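You operate a simulated robot arm through the tools that you are given. There is no shell and no other tool.

You are at the controls of a simulated two-armed robot. One attempt, no reset.

Task
Park machine one for service: jog the drum to its mark, switch off and tag it.
Fine: mode dial to HAND, JOG key (not the hand wheel) till the yellow mark stands at the pointer, then main switch off, then the red lock tag on the switch peg.
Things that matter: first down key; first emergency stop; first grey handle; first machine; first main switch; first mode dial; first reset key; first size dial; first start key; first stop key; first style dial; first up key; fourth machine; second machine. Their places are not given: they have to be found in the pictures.

It is judged by the outcome, as a careful person would: the job done as asked, and still so three seconds after it is handed in. It fails if anything else is knocked over, pushed out of place, dropped, spilled or broken.

Robot
Two 7-joint arms with fingered hands on one trunk that stands fixed in place. Base frame: the origin is at the foot of the trunk, x ahead of it, y to its left, z up. Lengths are in cm, angles in degrees, forces in N, time in s.
The left shoulder is at [7, 16.2, 126.4], the right one opposite. With the tool pointing down near the work surface each hand reaches from about 10 to 62 cm from the base axis, measured 20 degrees to its own side. Payload 4 kg a hand.
Tool frame (each hand has its own): the origin (TCP) lies between the finger pads and is the grasp point; the fingertips stand 2.6 cm ahead of it; z points along the fingers, y is the line along which they close. The gripper opens to 13.2 cm; its body begins 7.3 cm behind the TCP. The gripper is a hand of 4 fingers: y runs from the thumb to the fingers, the wrist lies at [0, 0, -22.4] in the tool frame.
Orientation is that of the tool frame in the base frame, as a unit quaternion [x, y, z, w]. With the fingers straight down and closing along the base's y, the tool's x points along the base's -x, its y along +y and its z along -z.

Tools
- The arms move only by the tool step_arm. It takes "left_rows", "right_rows" or both (then of equal length, played together; a hand with none holds still); each is a list of rows, each a list of 6 numbers: the shift along the base's x, y, z in cm, then the turn, a rotation vector about the base's x, y, z in degrees. In form: [[x, y, z, rx, ry, rz], ...]. A call has 1 to 20 rows; each row is the pose to reach, as a shift and turn from the pose commanded when the call began. Rows are played at 5 a second. More than 5 cm and 8.6 degrees between two rows, and nothing of the call is played. A pose out of reach is approached as far as the arm can. The call stops where the force on the tool passes 40 N (or 10 N more than at its start, if that is more) or the arm is blocked; 0.2 s more then pass. In this call time passes only in rows, and 0.2 s behind the last. It gives the time, the measured TCP pose, the force on the tool (base axes), the opening and the grip force at its end, in the units of the frame above (readings bear some noise), with the torque about the TCP (base axes, N m) and any sound that the robot's microphone picked up.
- Cameras (640 x 400 px; columns grow to the right, rows downward): "scene" is now at [13.61, 0.05, 148.85]; the picture's right is [-0.02, -1.00, 0.00], its down [-0.61, 0.01, -0.79] and it looks along [0.79, -0.01, -0.61] (base axes); focal length 323 px, centre (320, 200). "left" rides on the left gripper at [-7.3, 0.6, -9.4] in its tool frame; the picture's right is [-0.08, -1.00, 0.00], its down [0.78, -0.06, -0.62] and it looks along [0.61, -0.05, 0.79] (tool axes); focal length 230 px, centre (320, 200). "right" rides on the right gripper at [7.3, 0.6, -9.3] in its tool frame; the picture's right is [-0.08, 1.00, 0.00], its down [-0.79, -0.06, -0.62] and it looks along [-0.61, -0.05, 0.79] (tool axes); focal length 230 px, centre (320, 200).
- get_image(camera): a new picture of that camera. It takes no simulated time.
- raise_lower(by): slides the trunk up (or, below 0, down) by that many cm; the arms and the scene camera ride with it, the base frame stays. It gives what a move gives, with no picture.
- move_fingers(finger1, finger2, finger3, thumb_bend, hand): sets how far each is bent, from 0 (flat) to 1 (curled in); at 0.3 the hand is open as for a grip, at 0.7 the pads meet at the TCP. One left out holds its place. A second passes; each finger stops where it meets its share of the squeeze, and holds until it gets a number again. It is the only way to open and close the hand. It gives what a move gives, with no picture; readings hold the bend of each and the force on the fingers (four entries, about 0 where the hand has none), thumb and palm.
- pan_tilt(pan, tilt): turns the head with the scene camera to pan (to the left, within 86 degrees either way) and tilt (down, from -29 to 69), counted from straight ahead of the robot. It gives what a move gives.
- point_at(camera, pixels): there is no depth. For up to 12 entries [column, row, z] of the newest picture of that camera ("zoom" is the newest enlarged one), the place [x, y] in the base frame at which the ray of that pixel passes the height z, good to about 0.2 cm. It takes no simulated time.
- enlarge(camera, box): a new picture of the part [left, top, right, bottom] of that camera's present view, enlarged. It takes no simulated time.
- close_job(): hands the job in; it is judged then, once.

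Unless the task says otherwise, let go and move clear before handing in.

The tools are called after "Emit:" as name(argument=value, ...) on one line, values as JSON. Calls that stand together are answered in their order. step_arm: Moves the arms, as the interface text tells. Its arguments: {"type":"object","properties":{"left_rows":{"type":"array","items":{"type":"array","items":{"type":"number"}}},"right_rows":{"type":"array","items":{"type":"array","items":{"type":"number"}}}},"required":[]} The other tools are called the same way: raise_lower (by) moves the trunk up or down; move_fingers (finger1, finger2, finger3, thumb_bend, hand) moves the fingers one by one; pan_tilt (pan, tilt) turns the head that bears the scene camera; get_image (camera) takes a picture; point_at (camera, pixels) gives the place at which the rays of pixels pass given heights; enlarge (camera, box) takes an enlarged picture of a part of a camera's view; close_job () hands the job in.

At the start:

```text
t: 0.0
left_eef_pos: [37.53, 16.6, 129.15]
left_tool_rot: [0.0, 1.0, 0.0, 0.001]
left_force: [0.1, -0.3, -0.5]
left_wrist_torque: [0.03, -0.02, 0.02]
left_finger_gap: 13.19
left_finger_force: 0.1
left_shape: jaw
left_bend: [0.3, 0.3, 0.3, 0.3]
left_finger forces: [0.1, 0.0, 0.1, 0.1, 0.1, 0.0]
right_eef_pos: [38.14, -14.79, 126.39]
right_tool_rot: [0.0, 1.0, 0.001, 0.0]
right_force: [-0.3, -0.2, -0.1]
right_wrist_torque: [0.03, 0.0, 0.01]
right_finger_gap: 13.16
right_finger_force: 0.0
right_shape: jaw
right_bend: [0.3, 0.3, 0.3, 0.3]
right_finger forces: [0.1, 0.0, 0.0, 0.1, 0.1, 0.0]
trunk travel left (down, up): [-74.4, 19.6]
head pan, tilt (commanded): [-1.0, 37.9]
```

scene: 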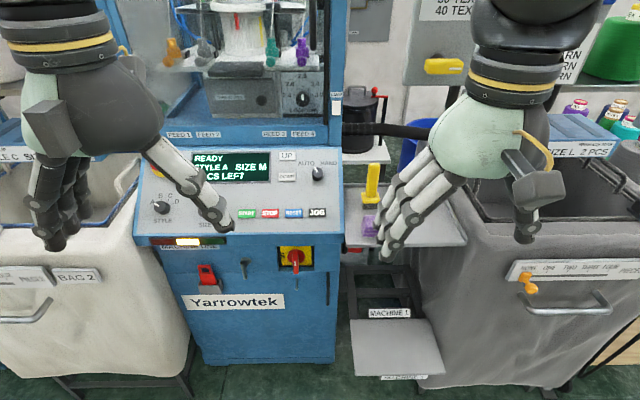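
right: 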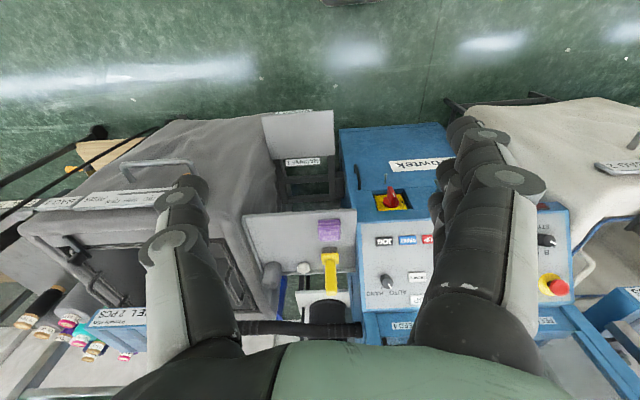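
left: 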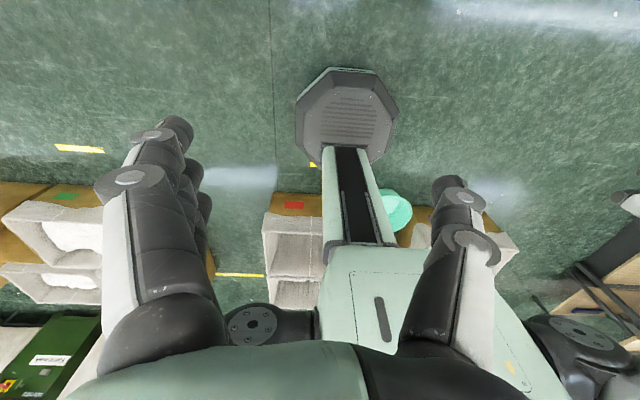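

The scene picture shows a blue machine with panel (display at 232,167; keys at row 212; a red/yellow main switch at 295,258; a red tag at 207,275). I'll look at it closely before moving.

Emit:
enlarge(camera="scene", box=[130, 130, 350, 268])

Emit:
enlarge(camera="scene", box=[150, 0, 350, 125])

Emit:
enlarge(camera="scene", box=[170, 230, 350, 342])

```text
2.90 times, centred on (240, 199) of scene
```

zoom: 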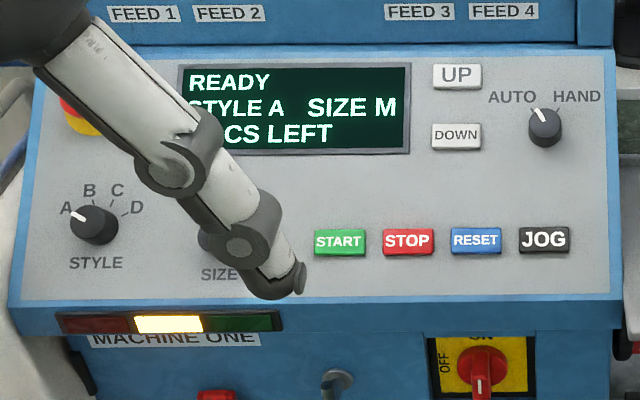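

```text
3.20 times, centred on (250, 62) of scene
```

zoom: 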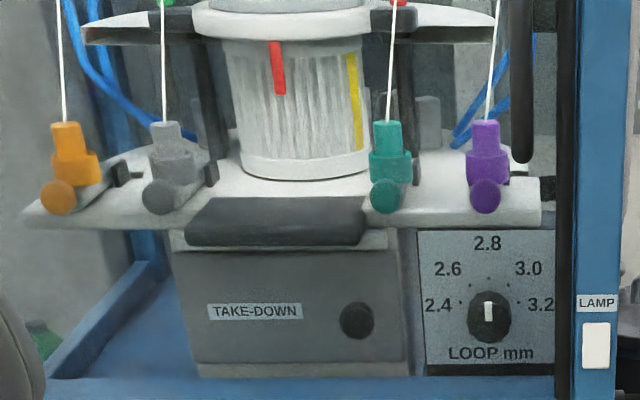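

```text
3.56 times, centred on (260, 286) of scene
```

zoom: 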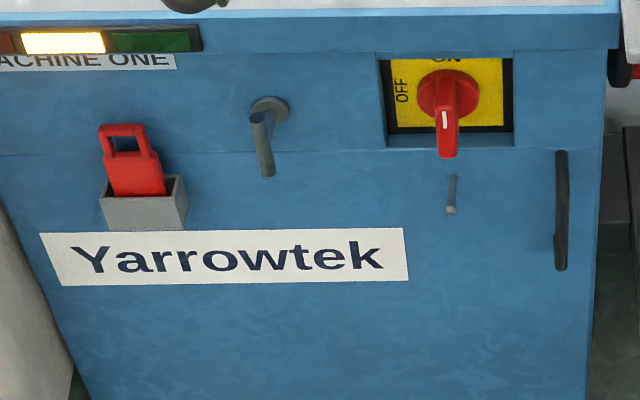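

The panel's STYLE/SIZE area is hidden by the left hand's fingers (around 205,190), and the tag (207,275), grey handle (245,268) and small peg (287,284) lie on the front. I'll swing the left hand outward and the right hand slightly outward to get a clear view.

Emit:
step_arm(left_rows=[[0, 4, 0, 0, 0, 0], [0, 8, 0, 0, 0, 0], [0, 12, 0, 0, 0, 0], [0, 16, 0, 0, 0, 0], [0, 20, 0, 0, 0, 0]], right_rows=[[0, -4, 0, 0, 0, 0], [0, -8, 0, 0, 0, 0], [0, -12, 0, 0, 0, 0], [0, -14, 0, 0, 0, 0], [0, -14, 0, 0, 0, 0]])

Emit:
get_image(camera="scene")

Emit:
get_image(camera="right")

Emit:
get_image(camera="left")

```text
t: 1.2
left_eef_pos: [41.65, 33.05, 125.97]
left_tool_rot: [0.0, 1.0, -0.001, 0.0]
left_force: [0.4, 0.4, 0.4]
left_wrist_torque: [-0.02, 0.01, 0.03]
left_finger_gap: 13.16
left_finger_force: 0.0
left_shape: jaw
left_bend: [0.3, 0.3, 0.3, 0.3]
left_finger forces: [0.0, 0.0, 0.0, 0.1, 0.0, 0.0]
left hand out of reach, approached as far as the arm can: row 3, 4, 5
right_eef_pos: [38.2, -28.65, 126.17]
right_tool_rot: [0.0, 1.0, 0.0, 0.0]
right_force: [0.1, 0.7, -0.1]
right_wrist_torque: [-0.01, 0.02, 0.0]
right_finger_gap: 13.19
right_finger_force: 0.1
right_shape: jaw
right_bend: [0.3, 0.3, 0.3, 0.3]
right_finger forces: [0.0, 0.0, 0.1, 0.0, 0.0, 0.1]
trunk travel left (down, up): [-74.4, 19.6]
head pan, tilt (commanded): [-1.0, 37.9]
```

```text
taken
```

scene: 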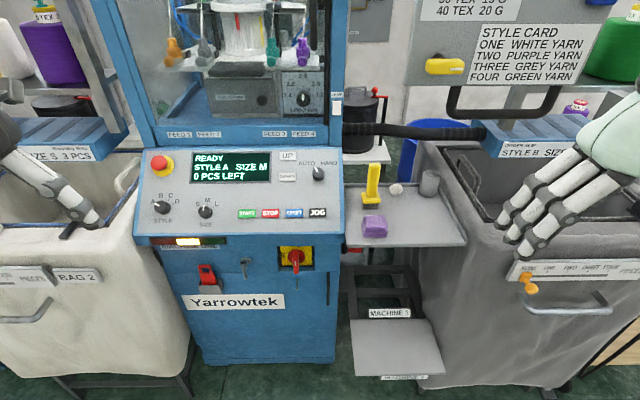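

```text
taken
```

right: 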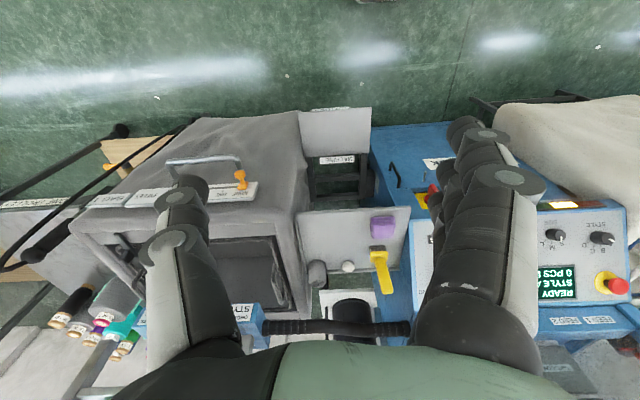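

```text
taken
```

left: 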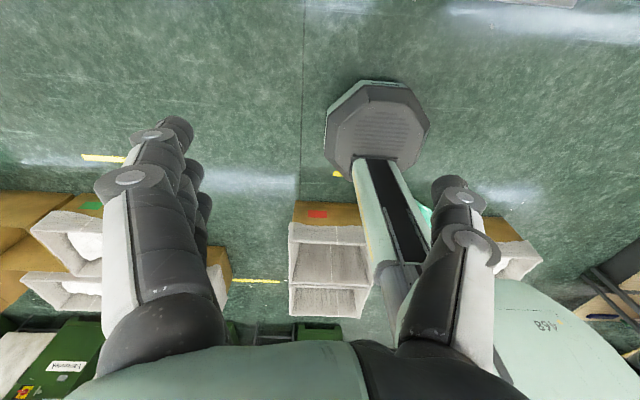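

Now the panel is clear: emergency stop (162,165), STYLE dial (162,207), SIZE dial (205,211), mode dial (318,173), JOG (317,212), switch (295,258), tag (207,275). I'll enlarge for details and use point_at for triangulation later.

Emit:
enlarge(camera="scene", box=[270, 140, 350, 190])

Emit:
enlarge(camera="scene", box=[260, 230, 340, 280])

Emit:
enlarge(camera="scene", box=[180, 250, 276, 310])

Emit:
enlarge(camera="scene", box=[200, 0, 296, 60])

Emit:
enlarge(camera="scene", box=[330, 60, 490, 160])

```text
8.00 times, centred on (310, 165) of scene
```

zoom: 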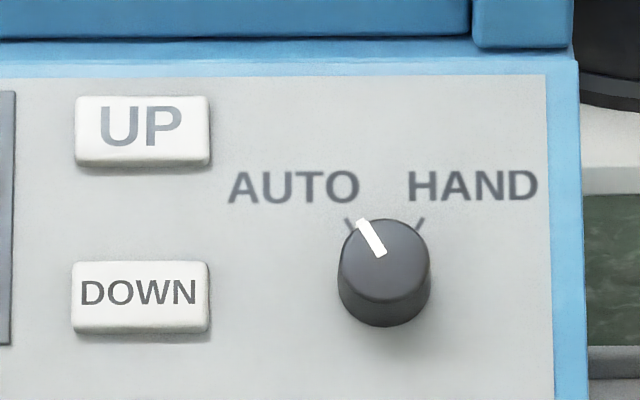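

```text
8.00 times, centred on (300, 255) of scene
```

zoom: 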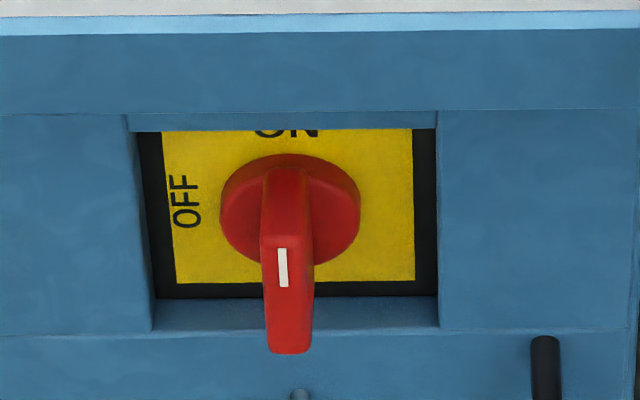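

```text
6.67 times, centred on (228, 280) of scene
```

zoom: 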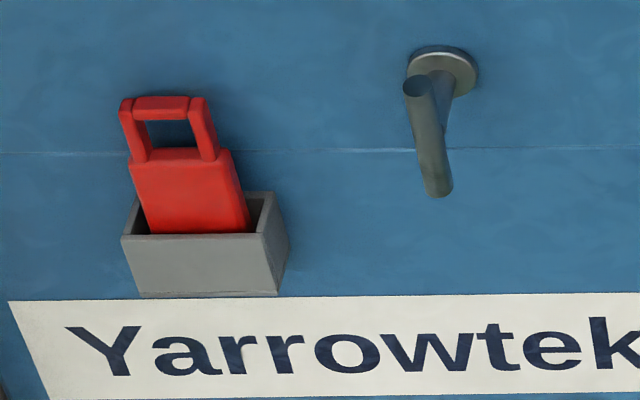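

```text
6.67 times, centred on (248, 30) of scene
```

zoom: 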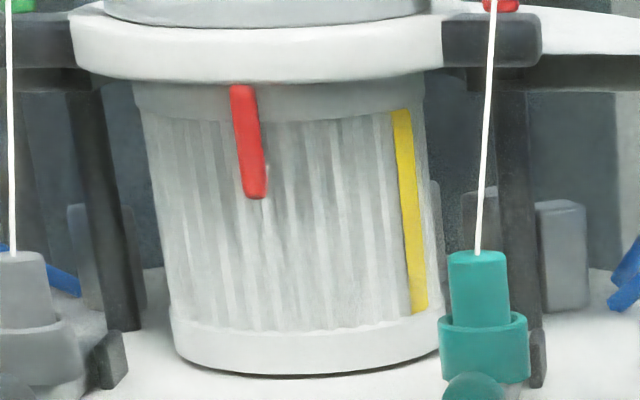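

```text
4.00 times, centred on (410, 110) of scene
```

zoom: 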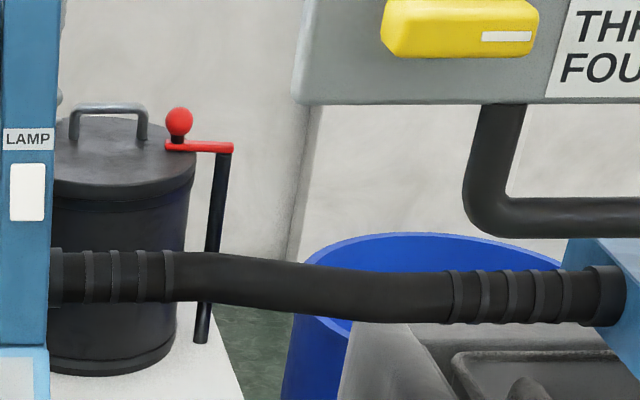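

The mode dial's white line points to AUTO (zoom 370,238) and the yellow mark is right of the red pointer; the small peg hangs below the switch. I'll lower the trunk by 30 cm, for parallax and because the controls lie at about z 70–100.

Emit:
point_at(camera="scene", pixels=[[318, 173, 100], [317, 212, 93], [295, 258, 70], [207, 275, 65], [162, 165, 95], [345, 235, 90], [137, 235, 90]])

Emit:
raise_lower(by=-30)

Emit:
get_image(camera="scene")

```text
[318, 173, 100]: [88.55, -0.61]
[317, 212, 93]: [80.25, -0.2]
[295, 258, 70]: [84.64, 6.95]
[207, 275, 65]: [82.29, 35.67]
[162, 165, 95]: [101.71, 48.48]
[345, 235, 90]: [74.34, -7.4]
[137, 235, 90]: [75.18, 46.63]
```

```text
t: 4.2
left_eef_pos: [41.58, 32.95, 95.91]
left_tool_rot: [0.0, 1.0, 0.0, 0.0]
left_force: [0.5, 0.3, 0.6]
left_wrist_torque: [-0.03, 0.0, -0.02]
left_finger_gap: 13.2
left_finger_force: 0.1
left_shape: jaw
left_bend: [0.3, 0.3, 0.3, 0.3]
left_finger forces: [0.1, 0.0, 0.1, 0.0, 0.0, 0.0]
right_eef_pos: [38.13, -28.82, 96.28]
right_tool_rot: [0.001, 1.0, 0.001, 0.0]
right_force: [0.5, 0.0, 0.0]
right_wrist_torque: [0.0, 0.02, 0.01]
right_finger_gap: 13.19
right_finger_force: 0.1
right_shape: jaw
right_bend: [0.3, 0.3, 0.3, 0.3]
right_finger forces: [0.1, 0.1, 0.0, 0.0, 0.0, 0.0]
trunk travel left (down, up): [-44.4, 49.6]
head pan, tilt (commanded): [-1.0, 37.9]
```

```text
taken
```

scene: 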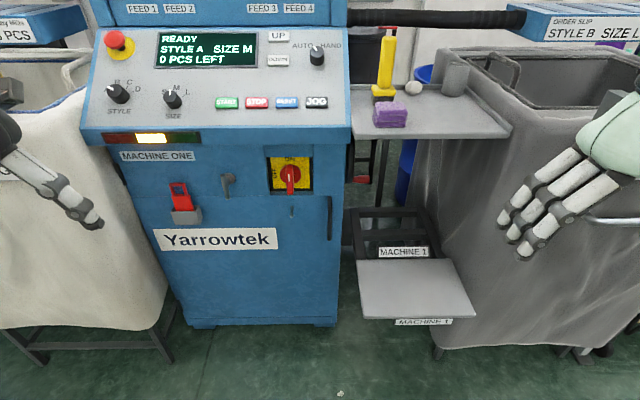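

The lower view shows the same panel from z≈119; I'll enlarge it to get exact pixels for triangulation of the keys, dial, switch, peg and tag.

Emit:
enlarge(camera="scene", box=[250, 20, 362, 90])

Emit:
enlarge(camera="scene", box=[240, 75, 352, 145])

Emit:
enlarge(camera="scene", box=[250, 150, 346, 210])

Emit:
enlarge(camera="scene", box=[155, 165, 251, 225])

```text
5.71 times, centred on (306, 55) of scene
```

zoom: 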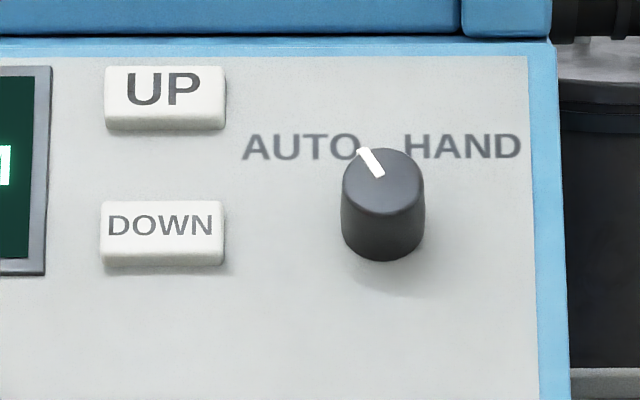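

```text
5.71 times, centred on (296, 110) of scene
```

zoom: 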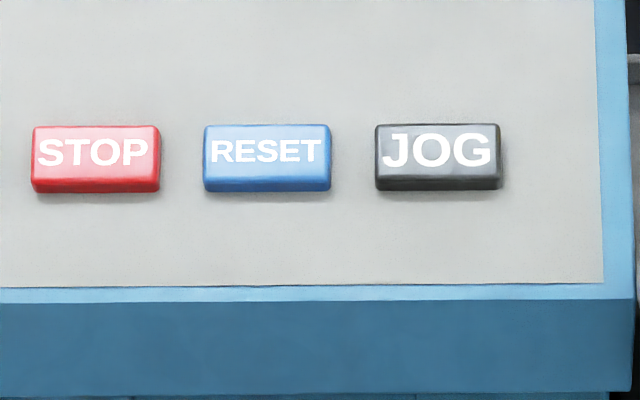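

```text
6.67 times, centred on (298, 180) of scene
```

zoom: 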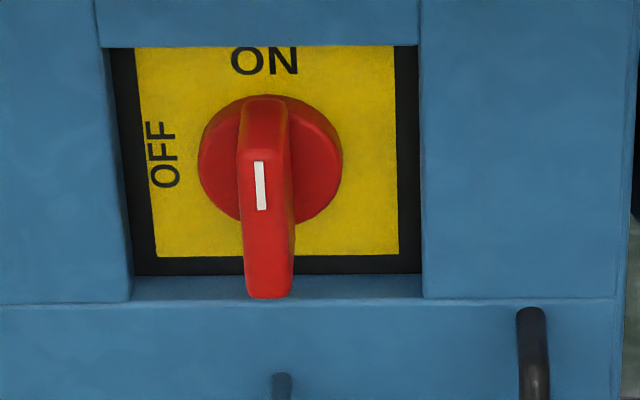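

```text
6.67 times, centred on (203, 195) of scene
```

zoom: 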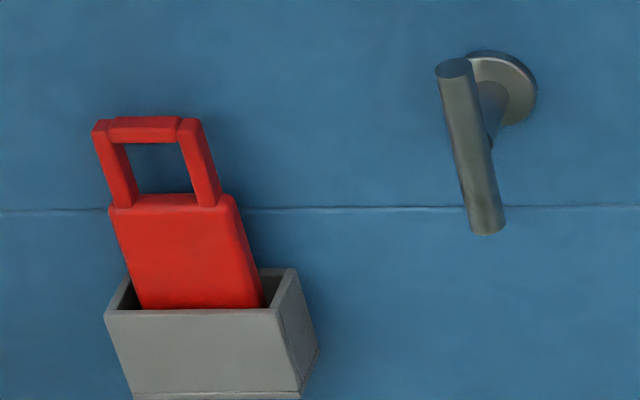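

Triangulation from the two heights: JOG ≈ [78.5,-0.4,94], mode dial top ≈ [86.3,-0.6,101.8], panel slope ≈ 34°, switch bar ≈ x 76.6, y 6.2, z 71–78. I'll raise the trunk a little and try the right arm's reach with its tool tilted toward the panel normal, staying well short of the panel.

Emit:
raise_lower(by=15)

Emit:
step_arm(right_rows=[[2, 4, 0, 0, -7, 0], [4, 8, 1, 0, -14, 0], [6, 12, 2, 0, -21, 0], [9, 16, 3, 0, -28, 0], [12, 20, 4, 0, -35, 0], [15, 23, 5, 0, -35, 0], [18, 25, 6, 0, -35, 0]])

Emit:
get_image(camera="scene")

Emit:
get_image(camera="right")

```text
t: 6.0
left_eef_pos: [41.74, 32.86, 110.93]
left_tool_rot: [0.0, 1.0, 0.0, 0.0]
left_force: [0.0, 0.5, 0.1]
left_wrist_torque: [0.0, -0.01, 0.03]
left_finger_gap: 13.19
left_finger_force: 0.0
left_shape: jaw
left_bend: [0.3, 0.3, 0.3, 0.3]
left_finger forces: [0.0, 0.0, 0.1, 0.1, 0.0, 0.0]
right_eef_pos: [38.18, -28.73, 111.09]
right_tool_rot: [0.0, 1.0, 0.001, -0.001]
right_force: [0.0, 0.6, 0.7]
right_wrist_torque: [0.0, -0.02, 0.0]
right_finger_gap: 13.2
right_finger_force: 0.0
right_shape: jaw
right_bend: [0.3, 0.3, 0.3, 0.3]
right_finger forces: [0.0, 0.0, 0.1, 0.0, 0.1, 0.0]
trunk travel left (down, up): [-59.4, 34.6]
head pan, tilt (commanded): [-1.0, 37.9]
```

```text
refused: row 4 steps farther than a row can; nothing moved
```

```text
taken
```

scene: 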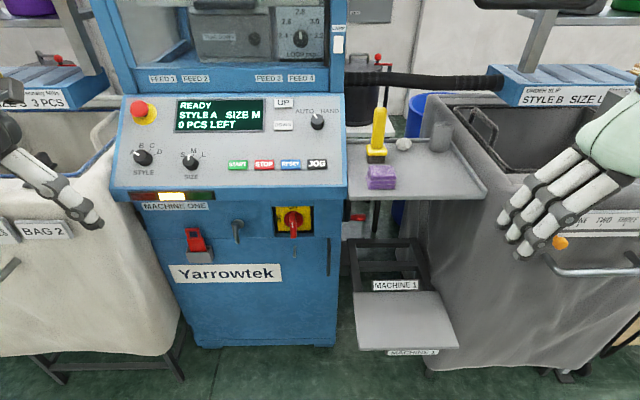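

```text
taken
```

right: 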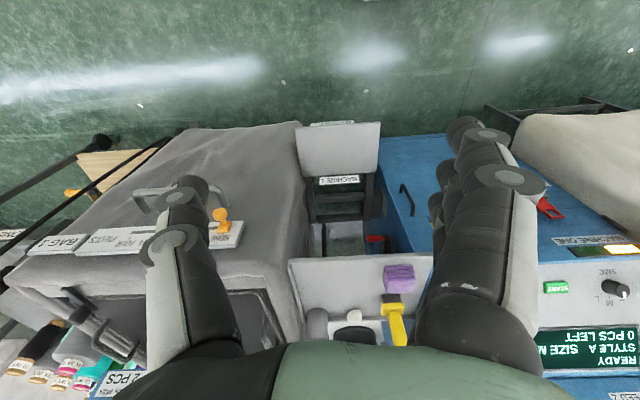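

The call was refused because a row stepped over 5 cm; nothing moved. I'll resend with smaller steps.

Emit:
step_arm(right_rows=[[2, 3.5, 0, 0, -5, 0], [4, 7, 1, 0, -10, 0], [6, 10.5, 2, 0, -15, 0], [8, 14, 3, 0, -20, 0], [10, 17.5, 4, 0, -25, 0], [12.5, 20.5, 5, 0, -30, 0], [15, 23, 6, 0, -35, 0], [18, 25, 6, 0, -35, 0]])

Emit:
get_image(camera="scene")

Emit:
get_image(camera="right")

```text
t: 7.8
left_eef_pos: [41.59, 32.82, 111.01]
left_tool_rot: [0.0, 1.0, 0.0, 0.0]
left_force: [-0.1, 0.5, -1.8]
left_wrist_torque: [0.02, -0.02, 0.04]
left_finger_gap: 13.19
left_finger_force: 0.1
left_shape: jaw
left_bend: [0.3, 0.3, 0.3, 0.3]
left_finger forces: [0.0, 0.0, 0.0, 0.0, 0.0, 0.0]
right_eef_pos: [52.64, -13.84, 116.36]
right_tool_rot: [0.0, 0.953, 0.002, 0.302]
right_force: [-1.0, -0.7, -0.3]
right_wrist_torque: [-0.01, 0.02, 0.02]
right_finger_gap: 13.19
right_finger_force: 0.0
right_shape: jaw
right_bend: [0.3, 0.3, 0.3, 0.3]
right_finger forces: [0.0, 0.1, 0.1, 0.0, 0.1, 0.1]
right hand out of reach, approached as far as the arm can: row 5, 6, 7, 8
trunk travel left (down, up): [-59.4, 34.6]
head pan, tilt (commanded): [-1.0, 37.9]
```

```text
taken
```

scene: 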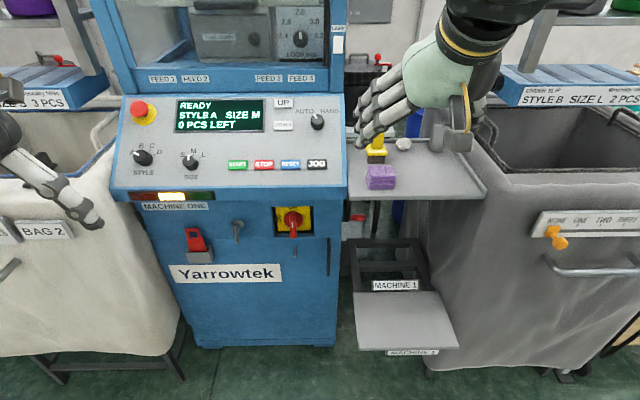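

```text
taken
```

right: 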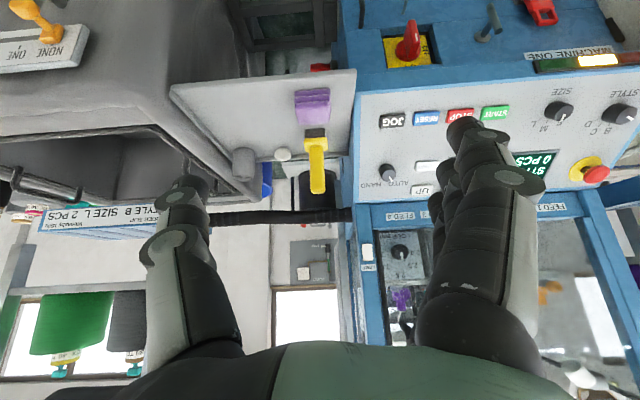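

The arm stopped short at TCP [52.6,-13.8,116.4]: with the wrist well above the shoulder the reach is small. I'll test the reach with the tool nearer horizontal and the wrist at shoulder height, backing off in x first.

Emit:
step_arm(right_rows=[[-2, -2, -2, 0, -7, 0], [-3, -2, -4, 0, -14, 0], [-3, -2, -6, 0, -21, 0], [-3, -2, -8, 0, -28, 0], [-1, -2, -8, 0, -35, 0], [2, -2, -8, 0, -35, 0], [6, -2, -8, 0, -35, 0], [10, -2, -8, 0, -35, 0]])

Emit:
get_image(camera="scene")

Emit:
get_image(camera="right")

```text
t: 9.6
left_eef_pos: [41.65, 32.83, 110.82]
left_tool_rot: [-0.001, 1.0, 0.0, -0.001]
left_force: [-0.7, -0.2, 0.1]
left_wrist_torque: [0.01, 0.01, -0.02]
left_finger_gap: 13.21
left_finger_force: 0.1
left_shape: jaw
left_bend: [0.3, 0.3, 0.3, 0.3]
left_finger forces: [0.0, 0.1, 0.0, 0.0, 0.0, 0.0]
right_eef_pos: [62.77, -15.87, 108.24]
right_tool_rot: [0.0, 0.819, 0.001, 0.574]
right_force: [0.1, 0.0, -0.4]
right_wrist_torque: [0.04, -0.01, 0.02]
right_finger_gap: 13.2
right_finger_force: 0.1
right_shape: jaw
right_bend: [0.3, 0.3, 0.3, 0.3]
right_finger forces: [0.1, 0.0, 0.0, 0.0, 0.0, 0.0]
right hand out of reach, approached as far as the arm can: row 4, 5
trunk travel left (down, up): [-59.4, 34.6]
head pan, tilt (commanded): [-1.0, 37.9]
```

```text
taken
```

scene: 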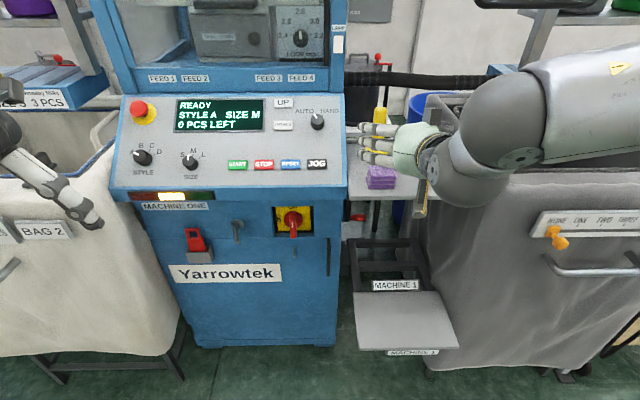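

```text
taken
```

right: 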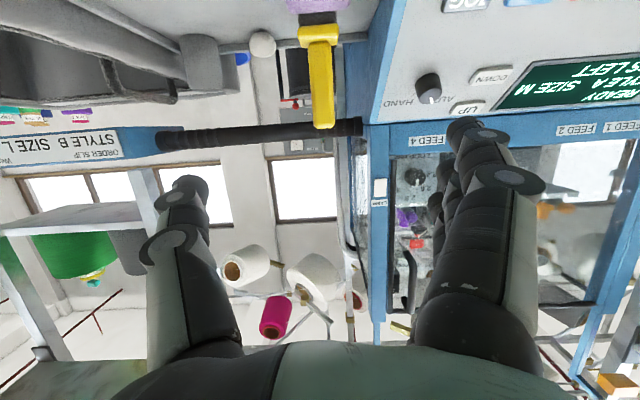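

Row 8 was reached (TCP [62.8,-15.9,108.2], tool 20° below horizontal), so that posture reaches farther. I'll extend further forward and inward, still above the panel.

Emit:
step_arm(right_rows=[[3, 2, 1, 0, 0, 0], [6, 4, 2, 0, 0, 0], [9, 6, 3, 0, 0, 0], [12, 8, 4, 0, 0, 0], [15, 10, 4, 0, 0, 0], [17, 12, 4, 0, 0, 0]])

Emit:
get_image(camera="scene")

Emit:
get_image(camera="right")

```text
t: 10.9
left_eef_pos: [41.5, 32.84, 110.89]
left_tool_rot: [0.0, 1.0, -0.001, 0.0]
left_force: [0.4, -0.6, -0.1]
left_wrist_torque: [0.01, -0.03, 0.02]
left_finger_gap: 13.22
left_finger_force: 0.0
left_shape: jaw
left_bend: [0.3, 0.3, 0.3, 0.3]
left_finger forces: [0.0, 0.0, 0.1, 0.0, 0.0, 0.0]
right_eef_pos: [71.74, -12.34, 112.76]
right_tool_rot: [0.0, 0.819, 0.001, 0.574]
right_force: [-0.7, -0.2, -0.2]
right_wrist_torque: [0.0, -0.04, 0.01]
right_finger_gap: 13.23
right_finger_force: 0.0
right_shape: jaw
right_bend: [0.3, 0.3, 0.3, 0.3]
right_finger forces: [0.0, 0.1, 0.0, 0.0, 0.0, 0.0]
right hand out of reach, approached as far as the arm can: row 3, 4, 5, 6
trunk travel left (down, up): [-59.4, 34.6]
head pan, tilt (commanded): [-1.0, 37.9]
```

```text
taken
```

scene: 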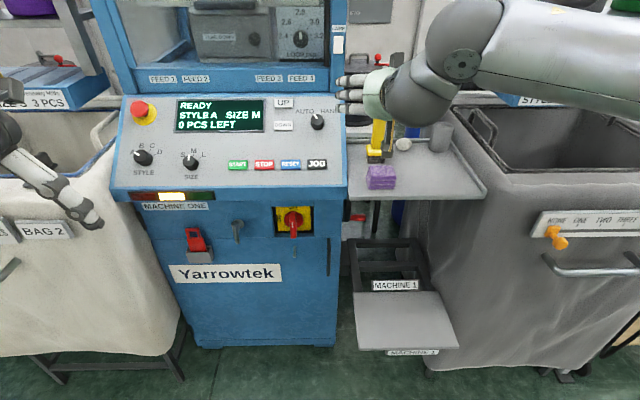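

```text
taken
```

right: 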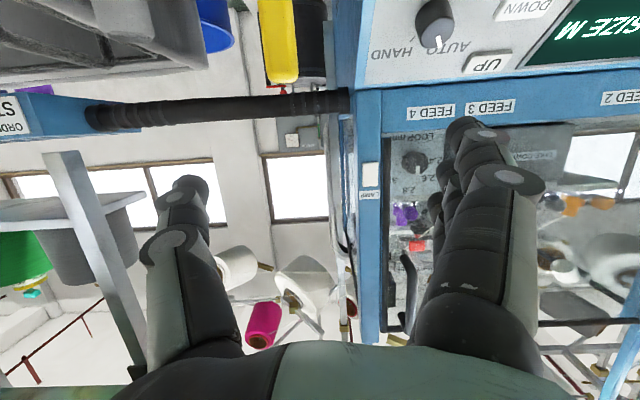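

The arm ran out at TCP [71.7,-12.3,112.8], and in the scene picture the forearm enters from the right edge, so the elbow is folded outward. I'll look at the arm posture by turning the head right.

Emit:
pan_tilt(pan=-60, tilt=30)

Emit:
get_image(camera="scene")

```text
t: 12.2
left_eef_pos: [41.55, 32.87, 110.84]
left_tool_rot: [0.0, 1.0, 0.0, 0.0]
left_force: [-0.7, -0.6, 0.6]
left_wrist_torque: [-0.03, -0.02, 0.02]
left_finger_gap: 13.21
left_finger_force: 0.0
left_shape: jaw
left_bend: [0.3, 0.3, 0.3, 0.3]
left_finger forces: [0.0, 0.0, 0.1, 0.0, 0.1, 0.0]
right_eef_pos: [71.89, -12.23, 112.85]
right_tool_rot: [-0.001, 0.819, 0.001, 0.573]
right_force: [1.1, -0.1, 0.1]
right_wrist_torque: [0.01, 0.0, 0.02]
right_finger_gap: 13.19
right_finger_force: 0.1
right_shape: jaw
right_bend: [0.3, 0.3, 0.3, 0.3]
right_finger forces: [0.0, 0.0, 0.1, 0.0, 0.0, 0.1]
trunk travel left (down, up): [-59.4, 34.6]
head pan, tilt (commanded): [-60.0, 30.0]
```

```text
taken
```

scene: 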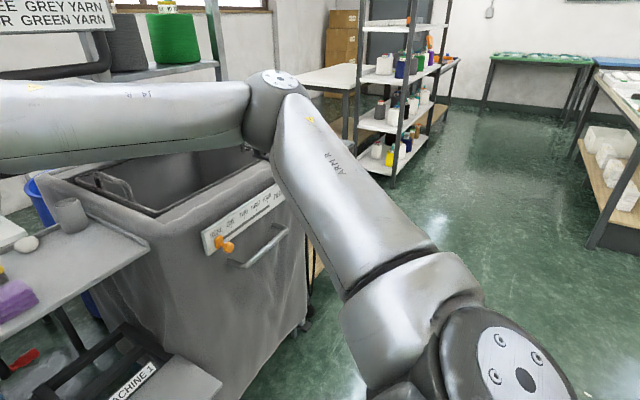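

The elbow is bent about 100° outward and high, so the limit is posture, not length. I'll raise the trunk 15 cm and bring the hand down again relative to the shoulder, to let the elbow drop and the arm stretch.

Emit:
raise_lower(by=15)

Emit:
step_arm(right_rows=[[0, 1, -3, 0, 0, 0], [0, 2, -6, 0, 0, 0], [0, 3, -9, 0, 0, 0], [1, 4, -12, 0, 0, 0], [3, 5, -13, 0, 0, 0], [5, 6, -13, 0, 0, 0], [7, 7, -13, 0, 0, 0]])

Emit:
get_image(camera="scene")

Emit:
get_image(camera="right")

```text
t: 13.8
left_eef_pos: [41.8, 33.16, 125.3]
left_tool_rot: [0.001, 1.0, -0.001, 0.0]
left_force: [-0.7, 0.3, -0.1]
left_wrist_torque: [-0.01, -0.01, 0.0]
left_finger_gap: 13.2
left_finger_force: 0.1
left_shape: jaw
left_bend: [0.3, 0.3, 0.3, 0.3]
left_finger forces: [0.0, 0.1, 0.1, 0.0, 0.1, 0.0]
right_eef_pos: [71.77, -11.63, 126.25]
right_tool_rot: [-0.006, 0.825, -0.001, 0.565]
right_force: [7.5, 9.2, -6.2]
right_wrist_torque: [-0.57, -0.04, -0.79]
right_finger_gap: 13.21
right_finger_force: 0.1
right_shape: jaw
right_bend: [0.3, 0.3, 0.3, 0.3]
right_finger forces: [0.1, 0.1, 0.0, 0.0, 0.1, 13.1]
trunk travel left (down, up): [-73.8, 20.2]
head pan, tilt (commanded): [-60.0, 30.0]
stopped: the force on the tool passed its limit at 55 N (the readings are from after the stop); the commanded pose is now the measured one
```

```text
t: 15.4
left_eef_pos: [41.64, 32.92, 125.37]
left_tool_rot: [0.0, 1.0, 0.0, 0.0]
left_force: [-0.3, -0.3, 0.0]
left_wrist_torque: [0.01, 0.01, 0.01]
left_finger_gap: 13.19
left_finger_force: 0.0
left_shape: jaw
left_bend: [0.3, 0.3, 0.3, 0.3]
left_finger forces: [0.0, 0.1, 0.1, 0.0, 0.0, 0.0]
right_eef_pos: [73.8, -13.72, 115.77]
right_tool_rot: [-0.006, 0.824, 0.0, 0.567]
right_force: [-0.4, -0.1, 0.3]
right_wrist_torque: [0.02, -0.04, 0.0]
right_finger_gap: 13.19
right_finger_force: 0.1
right_shape: jaw
right_bend: [0.3, 0.3, 0.3, 0.3]
right_finger forces: [0.0, 0.0, 0.0, 0.1, 0.0, 0.1]
right hand out of reach, approached as far as the arm can: row 1, 2, 3, 4, 5, 6, 7
trunk travel left (down, up): [-73.8, 20.2]
head pan, tilt (commanded): [-60.0, 30.0]
```

```text
taken
```

scene: 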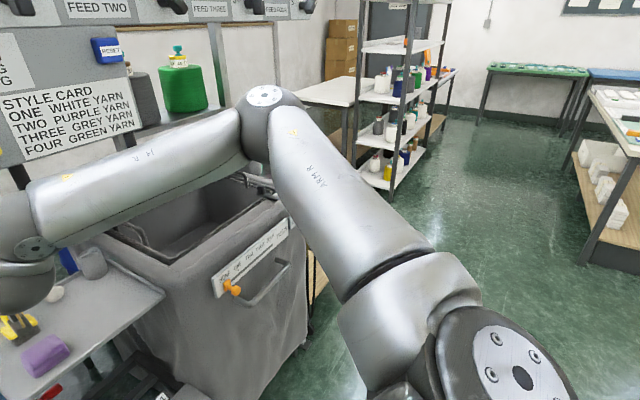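

```text
taken
```

right: 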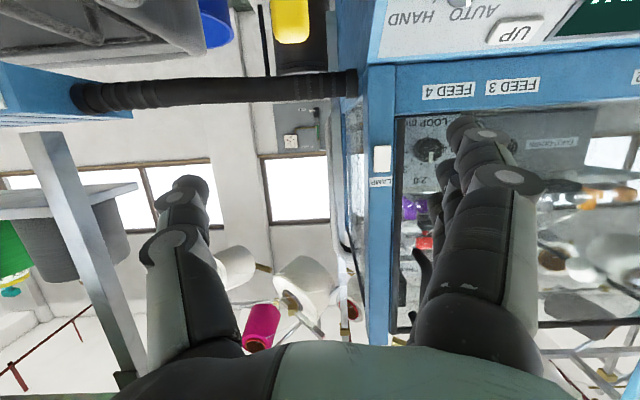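

The raise was stopped by a 55 N contact on the right palm near [72,-12,126] — something overhead was touched. I'll look at the whole area to see what it was and whether anything shifted.

Emit:
pan_tilt(pan=-15, tilt=10)

Emit:
get_image(camera="scene")

```text
t: 16.5
left_eef_pos: [41.67, 32.99, 125.31]
left_tool_rot: [-0.001, 1.0, -0.001, 0.0]
left_force: [0.0, 0.4, 0.4]
left_wrist_torque: [-0.02, 0.01, -0.05]
left_finger_gap: 13.18
left_finger_force: 0.0
left_shape: jaw
left_bend: [0.3, 0.3, 0.3, 0.3]
left_finger forces: [0.0, 0.0, 0.1, 0.1, 0.0, 0.0]
right_eef_pos: [73.89, -13.67, 115.68]
right_tool_rot: [-0.005, 0.824, 0.0, 0.567]
right_force: [-0.5, 0.4, 0.4]
right_wrist_torque: [0.02, 0.0, 0.01]
right_finger_gap: 13.18
right_finger_force: 0.1
right_shape: jaw
right_bend: [0.3, 0.3, 0.3, 0.3]
right_finger forces: [0.0, 0.0, 0.0, 0.1, 0.1, 0.0]
trunk travel left (down, up): [-73.8, 20.2]
head pan, tilt (commanded): [-15.0, 10.0]
```

```text
taken
```

scene: 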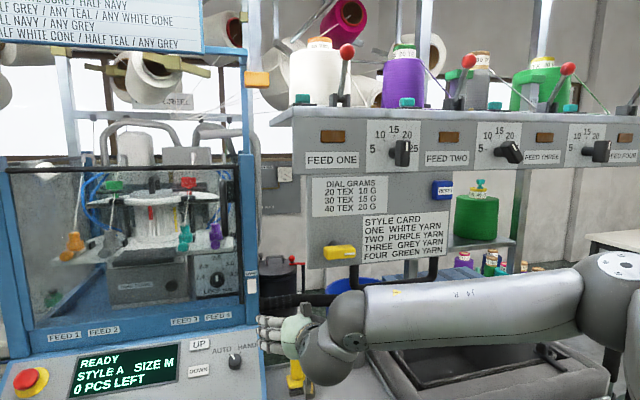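

The board with the yellow selector and "STYLE CARD" hangs close (about x 65–70, bottom z ≈ 126) and that is what the right palm met; its selector still looks unchanged. I'll withdraw the right hand straight back under it and then lower it beside the trunk.

Emit:
step_arm(right_rows=[[-4, 0, 0, 0, 0, 0], [-8, -1, 0, 0, 0, 0], [-12, -2, -1, 0, 0, 0], [-16, -3, -2, 0, 0, 0], [-20, -4, -4, 0, 0, 0], [-24, -5, -6, 0, 0, 0], [-28, -6, -8, 0, 0, 0]])

Emit:
pan_tilt(pan=-1, tilt=37.9)

Emit:
get_image(camera="scene")

Emit:
get_image(camera="right")

```text
t: 18.1
left_eef_pos: [41.78, 32.72, 125.31]
left_tool_rot: [0.001, 1.0, 0.001, 0.0]
left_force: [0.3, 0.0, 0.6]
left_wrist_torque: [0.02, -0.01, 0.0]
left_finger_gap: 13.17
left_finger_force: 0.0
left_shape: jaw
left_bend: [0.3, 0.3, 0.3, 0.3]
left_finger forces: [0.1, 0.1, 0.0, 0.0, 0.1, 0.0]
right_eef_pos: [53.89, -20.9, 106.65]
right_tool_rot: [-0.007, 0.824, 0.003, 0.566]
right_force: [-0.4, -0.1, 0.5]
right_wrist_torque: [-0.01, -0.02, 0.0]
right_finger_gap: 13.17
right_finger_force: 0.1
right_shape: jaw
right_bend: [0.3, 0.3, 0.3, 0.3]
right_finger forces: [0.0, 0.0, 0.0, 0.0, 0.1, 0.1]
right hand out of reach, approached as far as the arm can: row 5, 6, 7
trunk travel left (down, up): [-73.8, 20.2]
head pan, tilt (commanded): [-15.0, 10.0]
```

```text
t: 19.0
left_eef_pos: [41.56, 32.97, 125.18]
left_tool_rot: [0.0, 1.0, 0.0, 0.0]
left_force: [0.5, -0.3, 0.8]
left_wrist_torque: [0.0, -0.03, 0.02]
left_finger_gap: 13.21
left_finger_force: 0.1
left_shape: jaw
left_bend: [0.3, 0.3, 0.3, 0.3]
left_finger forces: [0.0, 0.0, 0.1, 0.1, 0.1, 0.1]
right_eef_pos: [53.61, -20.7, 106.8]
right_tool_rot: [-0.007, 0.824, 0.002, 0.566]
right_force: [-0.2, -0.4, -0.1]
right_wrist_torque: [-0.04, -0.01, 0.0]
right_finger_gap: 13.19
right_finger_force: 0.1
right_shape: jaw
right_bend: [0.3, 0.3, 0.3, 0.3]
right_finger forces: [0.0, 0.0, 0.0, 0.1, 0.0, 0.0]
trunk travel left (down, up): [-73.8, 20.2]
head pan, tilt (commanded): [-1.0, 37.9]
```

```text
taken
```

scene: 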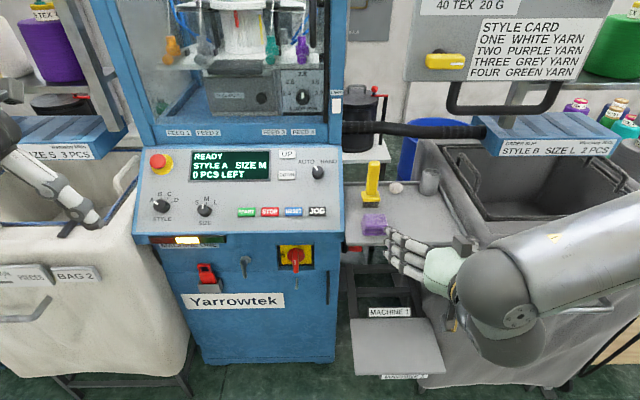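

```text
taken
```

right: 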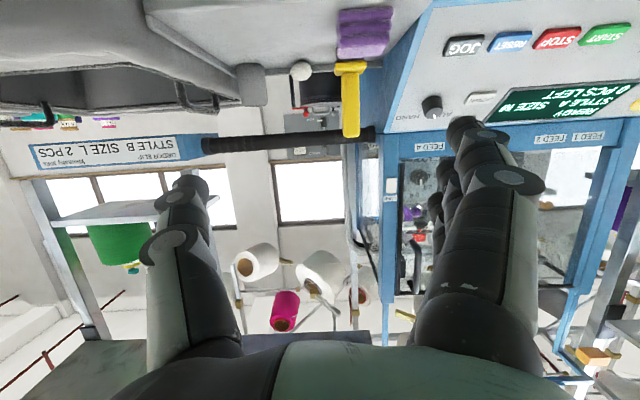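

Nothing on the board or tray has moved compared with the first picture. I'll fold the right hand back to its tool-down rest posture by its own side, clear of the tray.

Emit:
step_arm(right_rows=[[-1, -1, 1, 0, 8, 0], [-2, -2, 2, 0, 16, 0], [-4, -3, 3, 0, 24, 0], [-6, -4, 4, 0, 32, 0], [-8, -5, 5, 0, 40, 0], [-10, -6, 6, 0, 48, 0], [-12, -7, 7, 0, 56, 0], [-14, -8, 8, 0, 64, 0], [-16, -9, 9, 0, 69, 0]])

Emit:
raise_lower(by=-11)

Emit:
get_image(camera="scene")

```text
t: 21.0
left_eef_pos: [41.53, 32.92, 125.29]
left_tool_rot: [0.0, 1.0, 0.0, 0.0]
left_force: [-0.3, 0.1, -0.6]
left_wrist_torque: [0.01, -0.01, 0.02]
left_finger_gap: 13.14
left_finger_force: 0.0
left_shape: jaw
left_bend: [0.3, 0.3, 0.3, 0.3]
left_finger forces: [0.0, 0.1, 0.1, 0.0, 0.0, 0.0]
right_eef_pos: [37.66, -29.41, 115.98]
right_tool_rot: [-0.005, 1.0, 0.003, 0.0]
right_force: [0.1, 0.8, 0.3]
right_wrist_torque: [0.03, 0.01, -0.02]
right_finger_gap: 13.21
right_finger_force: 0.0
right_shape: jaw
right_bend: [0.3, 0.3, 0.3, 0.3]
right_finger forces: [0.0, 0.0, 0.1, 0.1, 0.0, 0.0]
right hand out of reach, approached as far as the arm can: row 1, 2, 3
trunk travel left (down, up): [-73.8, 20.2]
head pan, tilt (commanded): [-1.0, 37.9]
```

```text
t: 22.4
left_eef_pos: [41.59, 32.95, 114.42]
left_tool_rot: [0.0, 1.0, 0.001, 0.0]
left_force: [0.0, 0.8, -0.7]
left_wrist_torque: [-0.02, -0.02, 0.0]
left_finger_gap: 13.18
left_finger_force: 0.0
left_shape: jaw
left_bend: [0.3, 0.3, 0.3, 0.3]
left_finger forces: [0.0, 0.0, 0.0, 0.0, 0.0, 0.1]
right_eef_pos: [37.85, -29.47, 105.07]
right_tool_rot: [-0.004, 1.0, 0.003, 0.001]
right_force: [-0.1, 0.7, -0.3]
right_wrist_torque: [0.02, -0.03, 0.01]
right_finger_gap: 13.21
right_finger_force: 0.1
right_shape: jaw
right_bend: [0.3, 0.3, 0.3, 0.3]
right_finger forces: [0.1, 0.0, 0.0, 0.0, 0.0, 0.0]
trunk travel left (down, up): [-62.8, 31.2]
head pan, tilt (commanded): [-1.0, 37.9]
```

```text
taken
```

scene: 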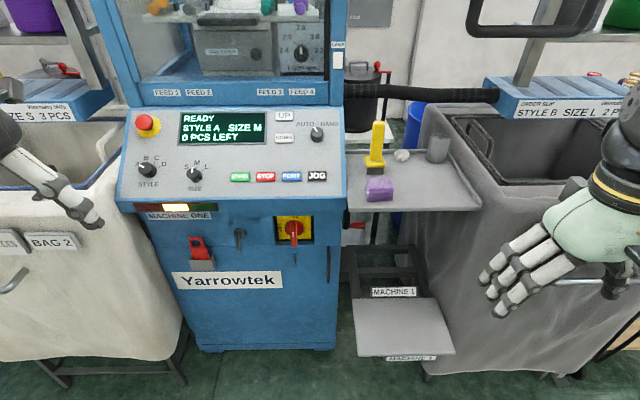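

The right hand rests at [37.8,-29.5,105]. Now I'll bring the left hand in front of the machine: tilt the tool forward 50° while moving forward and inward, well short of the panel.

Emit:
step_arm(left_rows=[[1.5, -1, -1, 0, -6, 0], [3, -2, -2, 0, -12, 0], [4.5, -3, -2, 0, -18, 0], [6, -4, -2, 0, -24, 0], [8, -5, -2, 0, -31, 0], [10, -6, -2, 0, -38, 0], [12, -8, -2, 0, -44, 0], [14, -10, -2, 0, -50, 0]])

Emit:
get_image(camera="scene")

Emit:
get_image(camera="left")

```text
t: 24.2
left_eef_pos: [55.77, 22.93, 112.33]
left_tool_rot: [0.001, 0.906, 0.0, 0.423]
left_force: [-0.1, -0.5, -0.6]
left_wrist_torque: [0.0, 0.01, -0.03]
left_finger_gap: 13.17
left_finger_force: 0.0
left_shape: jaw
left_bend: [0.3, 0.3, 0.3, 0.3]
left_finger forces: [0.0, 0.1, 0.0, 0.0, 0.0, 0.0]
right_eef_pos: [37.92, -29.51, 104.84]
right_tool_rot: [-0.005, 1.0, 0.004, -0.001]
right_force: [0.7, -0.2, -0.4]
right_wrist_torque: [-0.02, 0.01, 0.0]
right_finger_gap: 13.19
right_finger_force: 0.0
right_shape: jaw
right_bend: [0.3, 0.3, 0.3, 0.3]
right_finger forces: [0.0, 0.0, 0.0, 0.0, 0.1, 0.1]
trunk travel left (down, up): [-62.8, 31.2]
head pan, tilt (commanded): [-1.0, 37.9]
```

```text
taken
```

scene: 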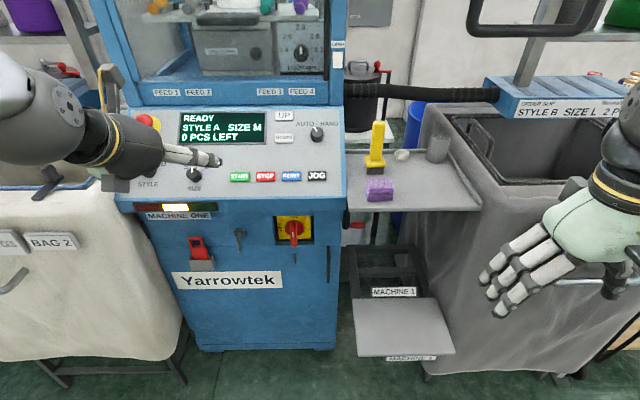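

```text
taken
```

left: 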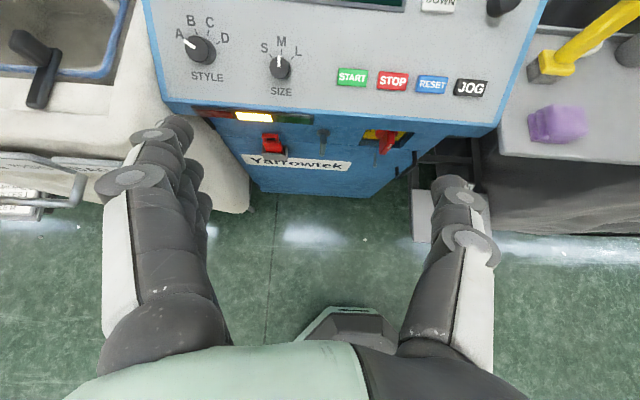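

The left camera now gives an upright view of the panel keys (START 352,76 … JOG 471,87). Next I'll yaw the left hand inward 40° while moving it forward and right, keeping it above the panel.

Emit:
step_arm(left_rows=[[1, -2, 0, 0, 0, -6], [2, -4, 0, 0, 0, -12], [3, -6, 0.5, 0, 0, -18], [4, -8, 1, 0, 0, -24], [5, -10, 1.5, 0, 0, -30], [6, -12, 2, 0, 0, -35], [7, -14, 2, 0, 0, -40]])

Emit:
get_image(camera="scene")

Emit:
get_image(camera="left")

```text
t: 25.9
left_eef_pos: [62.6, 8.85, 114.33]
left_tool_rot: [0.311, 0.852, -0.145, 0.396]
left_force: [1.2, -0.6, -0.1]
left_wrist_torque: [0.0, 0.01, 0.02]
left_finger_gap: 13.16
left_finger_force: 0.1
left_shape: jaw
left_bend: [0.3, 0.3, 0.3, 0.3]
left_finger forces: [0.1, 0.0, 0.0, 0.1, 0.0, 0.0]
right_eef_pos: [37.77, -29.48, 104.9]
right_tool_rot: [-0.005, 1.0, 0.002, 0.001]
right_force: [0.5, -0.1, 0.2]
right_wrist_torque: [0.0, -0.01, 0.0]
right_finger_gap: 13.18
right_finger_force: 0.1
right_shape: jaw
right_bend: [0.3, 0.3, 0.3, 0.3]
right_finger forces: [0.0, 0.0, 0.0, 0.1, 0.0, 0.1]
trunk travel left (down, up): [-62.8, 31.2]
head pan, tilt (commanded): [-1.0, 37.9]
```

```text
taken
```

scene: 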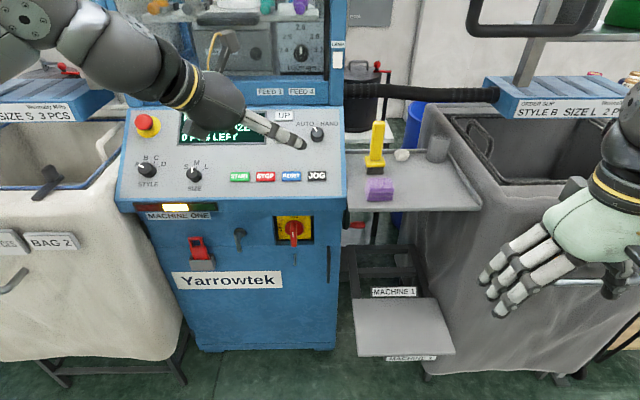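

```text
taken
```

left: 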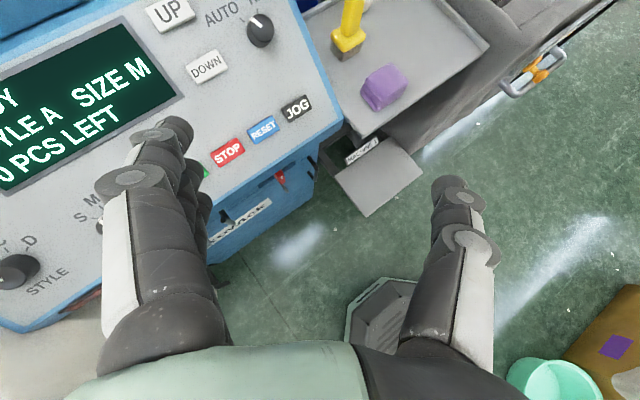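

The yawed posture is reachable at [62.6,8.9,114.3], with the dial seen at (260,30) in the left picture. I'll test whether the hand can face straight at the dial (yaw back to 0) while going forward over the panel.

Emit:
step_arm(left_rows=[[2, -2, 0, 0, 0, 6], [4, -4, 0, 0, 0, 12], [6, -6, 0, 0, 0, 18], [8, -8, 0, 0, 0, 24], [10, -9, 0, 0, 0, 30], [12, -9.5, 0, 0, 0, 35], [13, -9.5, 0, 0, 0, 40]])

Emit:
get_image(camera="scene")

Emit:
get_image(camera="left")

```text
t: 27.4
left_eef_pos: [75.66, -0.79, 114.07]
left_tool_rot: [0.0, 0.906, 0.001, 0.423]
left_force: [0.7, 0.0, 0.3]
left_wrist_torque: [-0.02, -0.01, 0.01]
left_finger_gap: 13.18
left_finger_force: 0.0
left_shape: jaw
left_bend: [0.3, 0.3, 0.3, 0.3]
left_finger forces: [0.0, 0.0, 0.0, 0.0, 0.0, 0.0]
right_eef_pos: [37.74, -29.5, 104.86]
right_tool_rot: [-0.004, 1.0, 0.002, 0.0]
right_force: [0.0, 0.5, 0.4]
right_wrist_torque: [0.02, -0.01, 0.02]
right_finger_gap: 13.19
right_finger_force: 0.0
right_shape: jaw
right_bend: [0.3, 0.3, 0.3, 0.3]
right_finger forces: [0.0, 0.0, 0.1, 0.0, 0.0, 0.1]
trunk travel left (down, up): [-62.8, 31.2]
head pan, tilt (commanded): [-1.0, 37.9]
```

```text
taken
```

scene: 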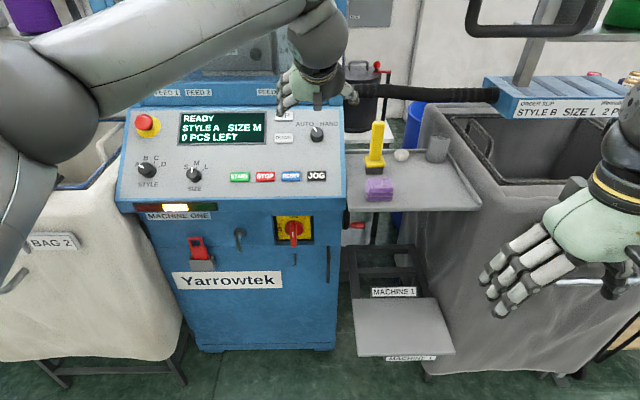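

```text
taken
```

left: 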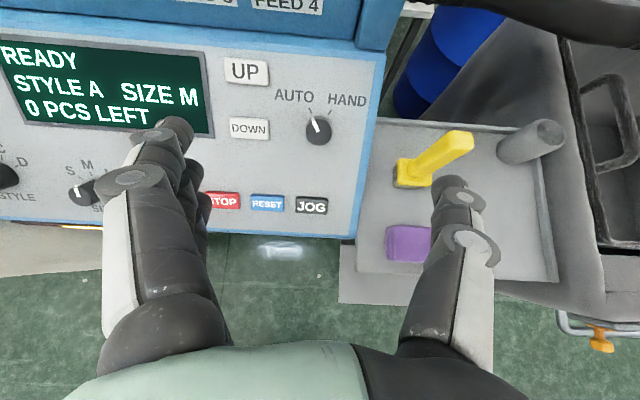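

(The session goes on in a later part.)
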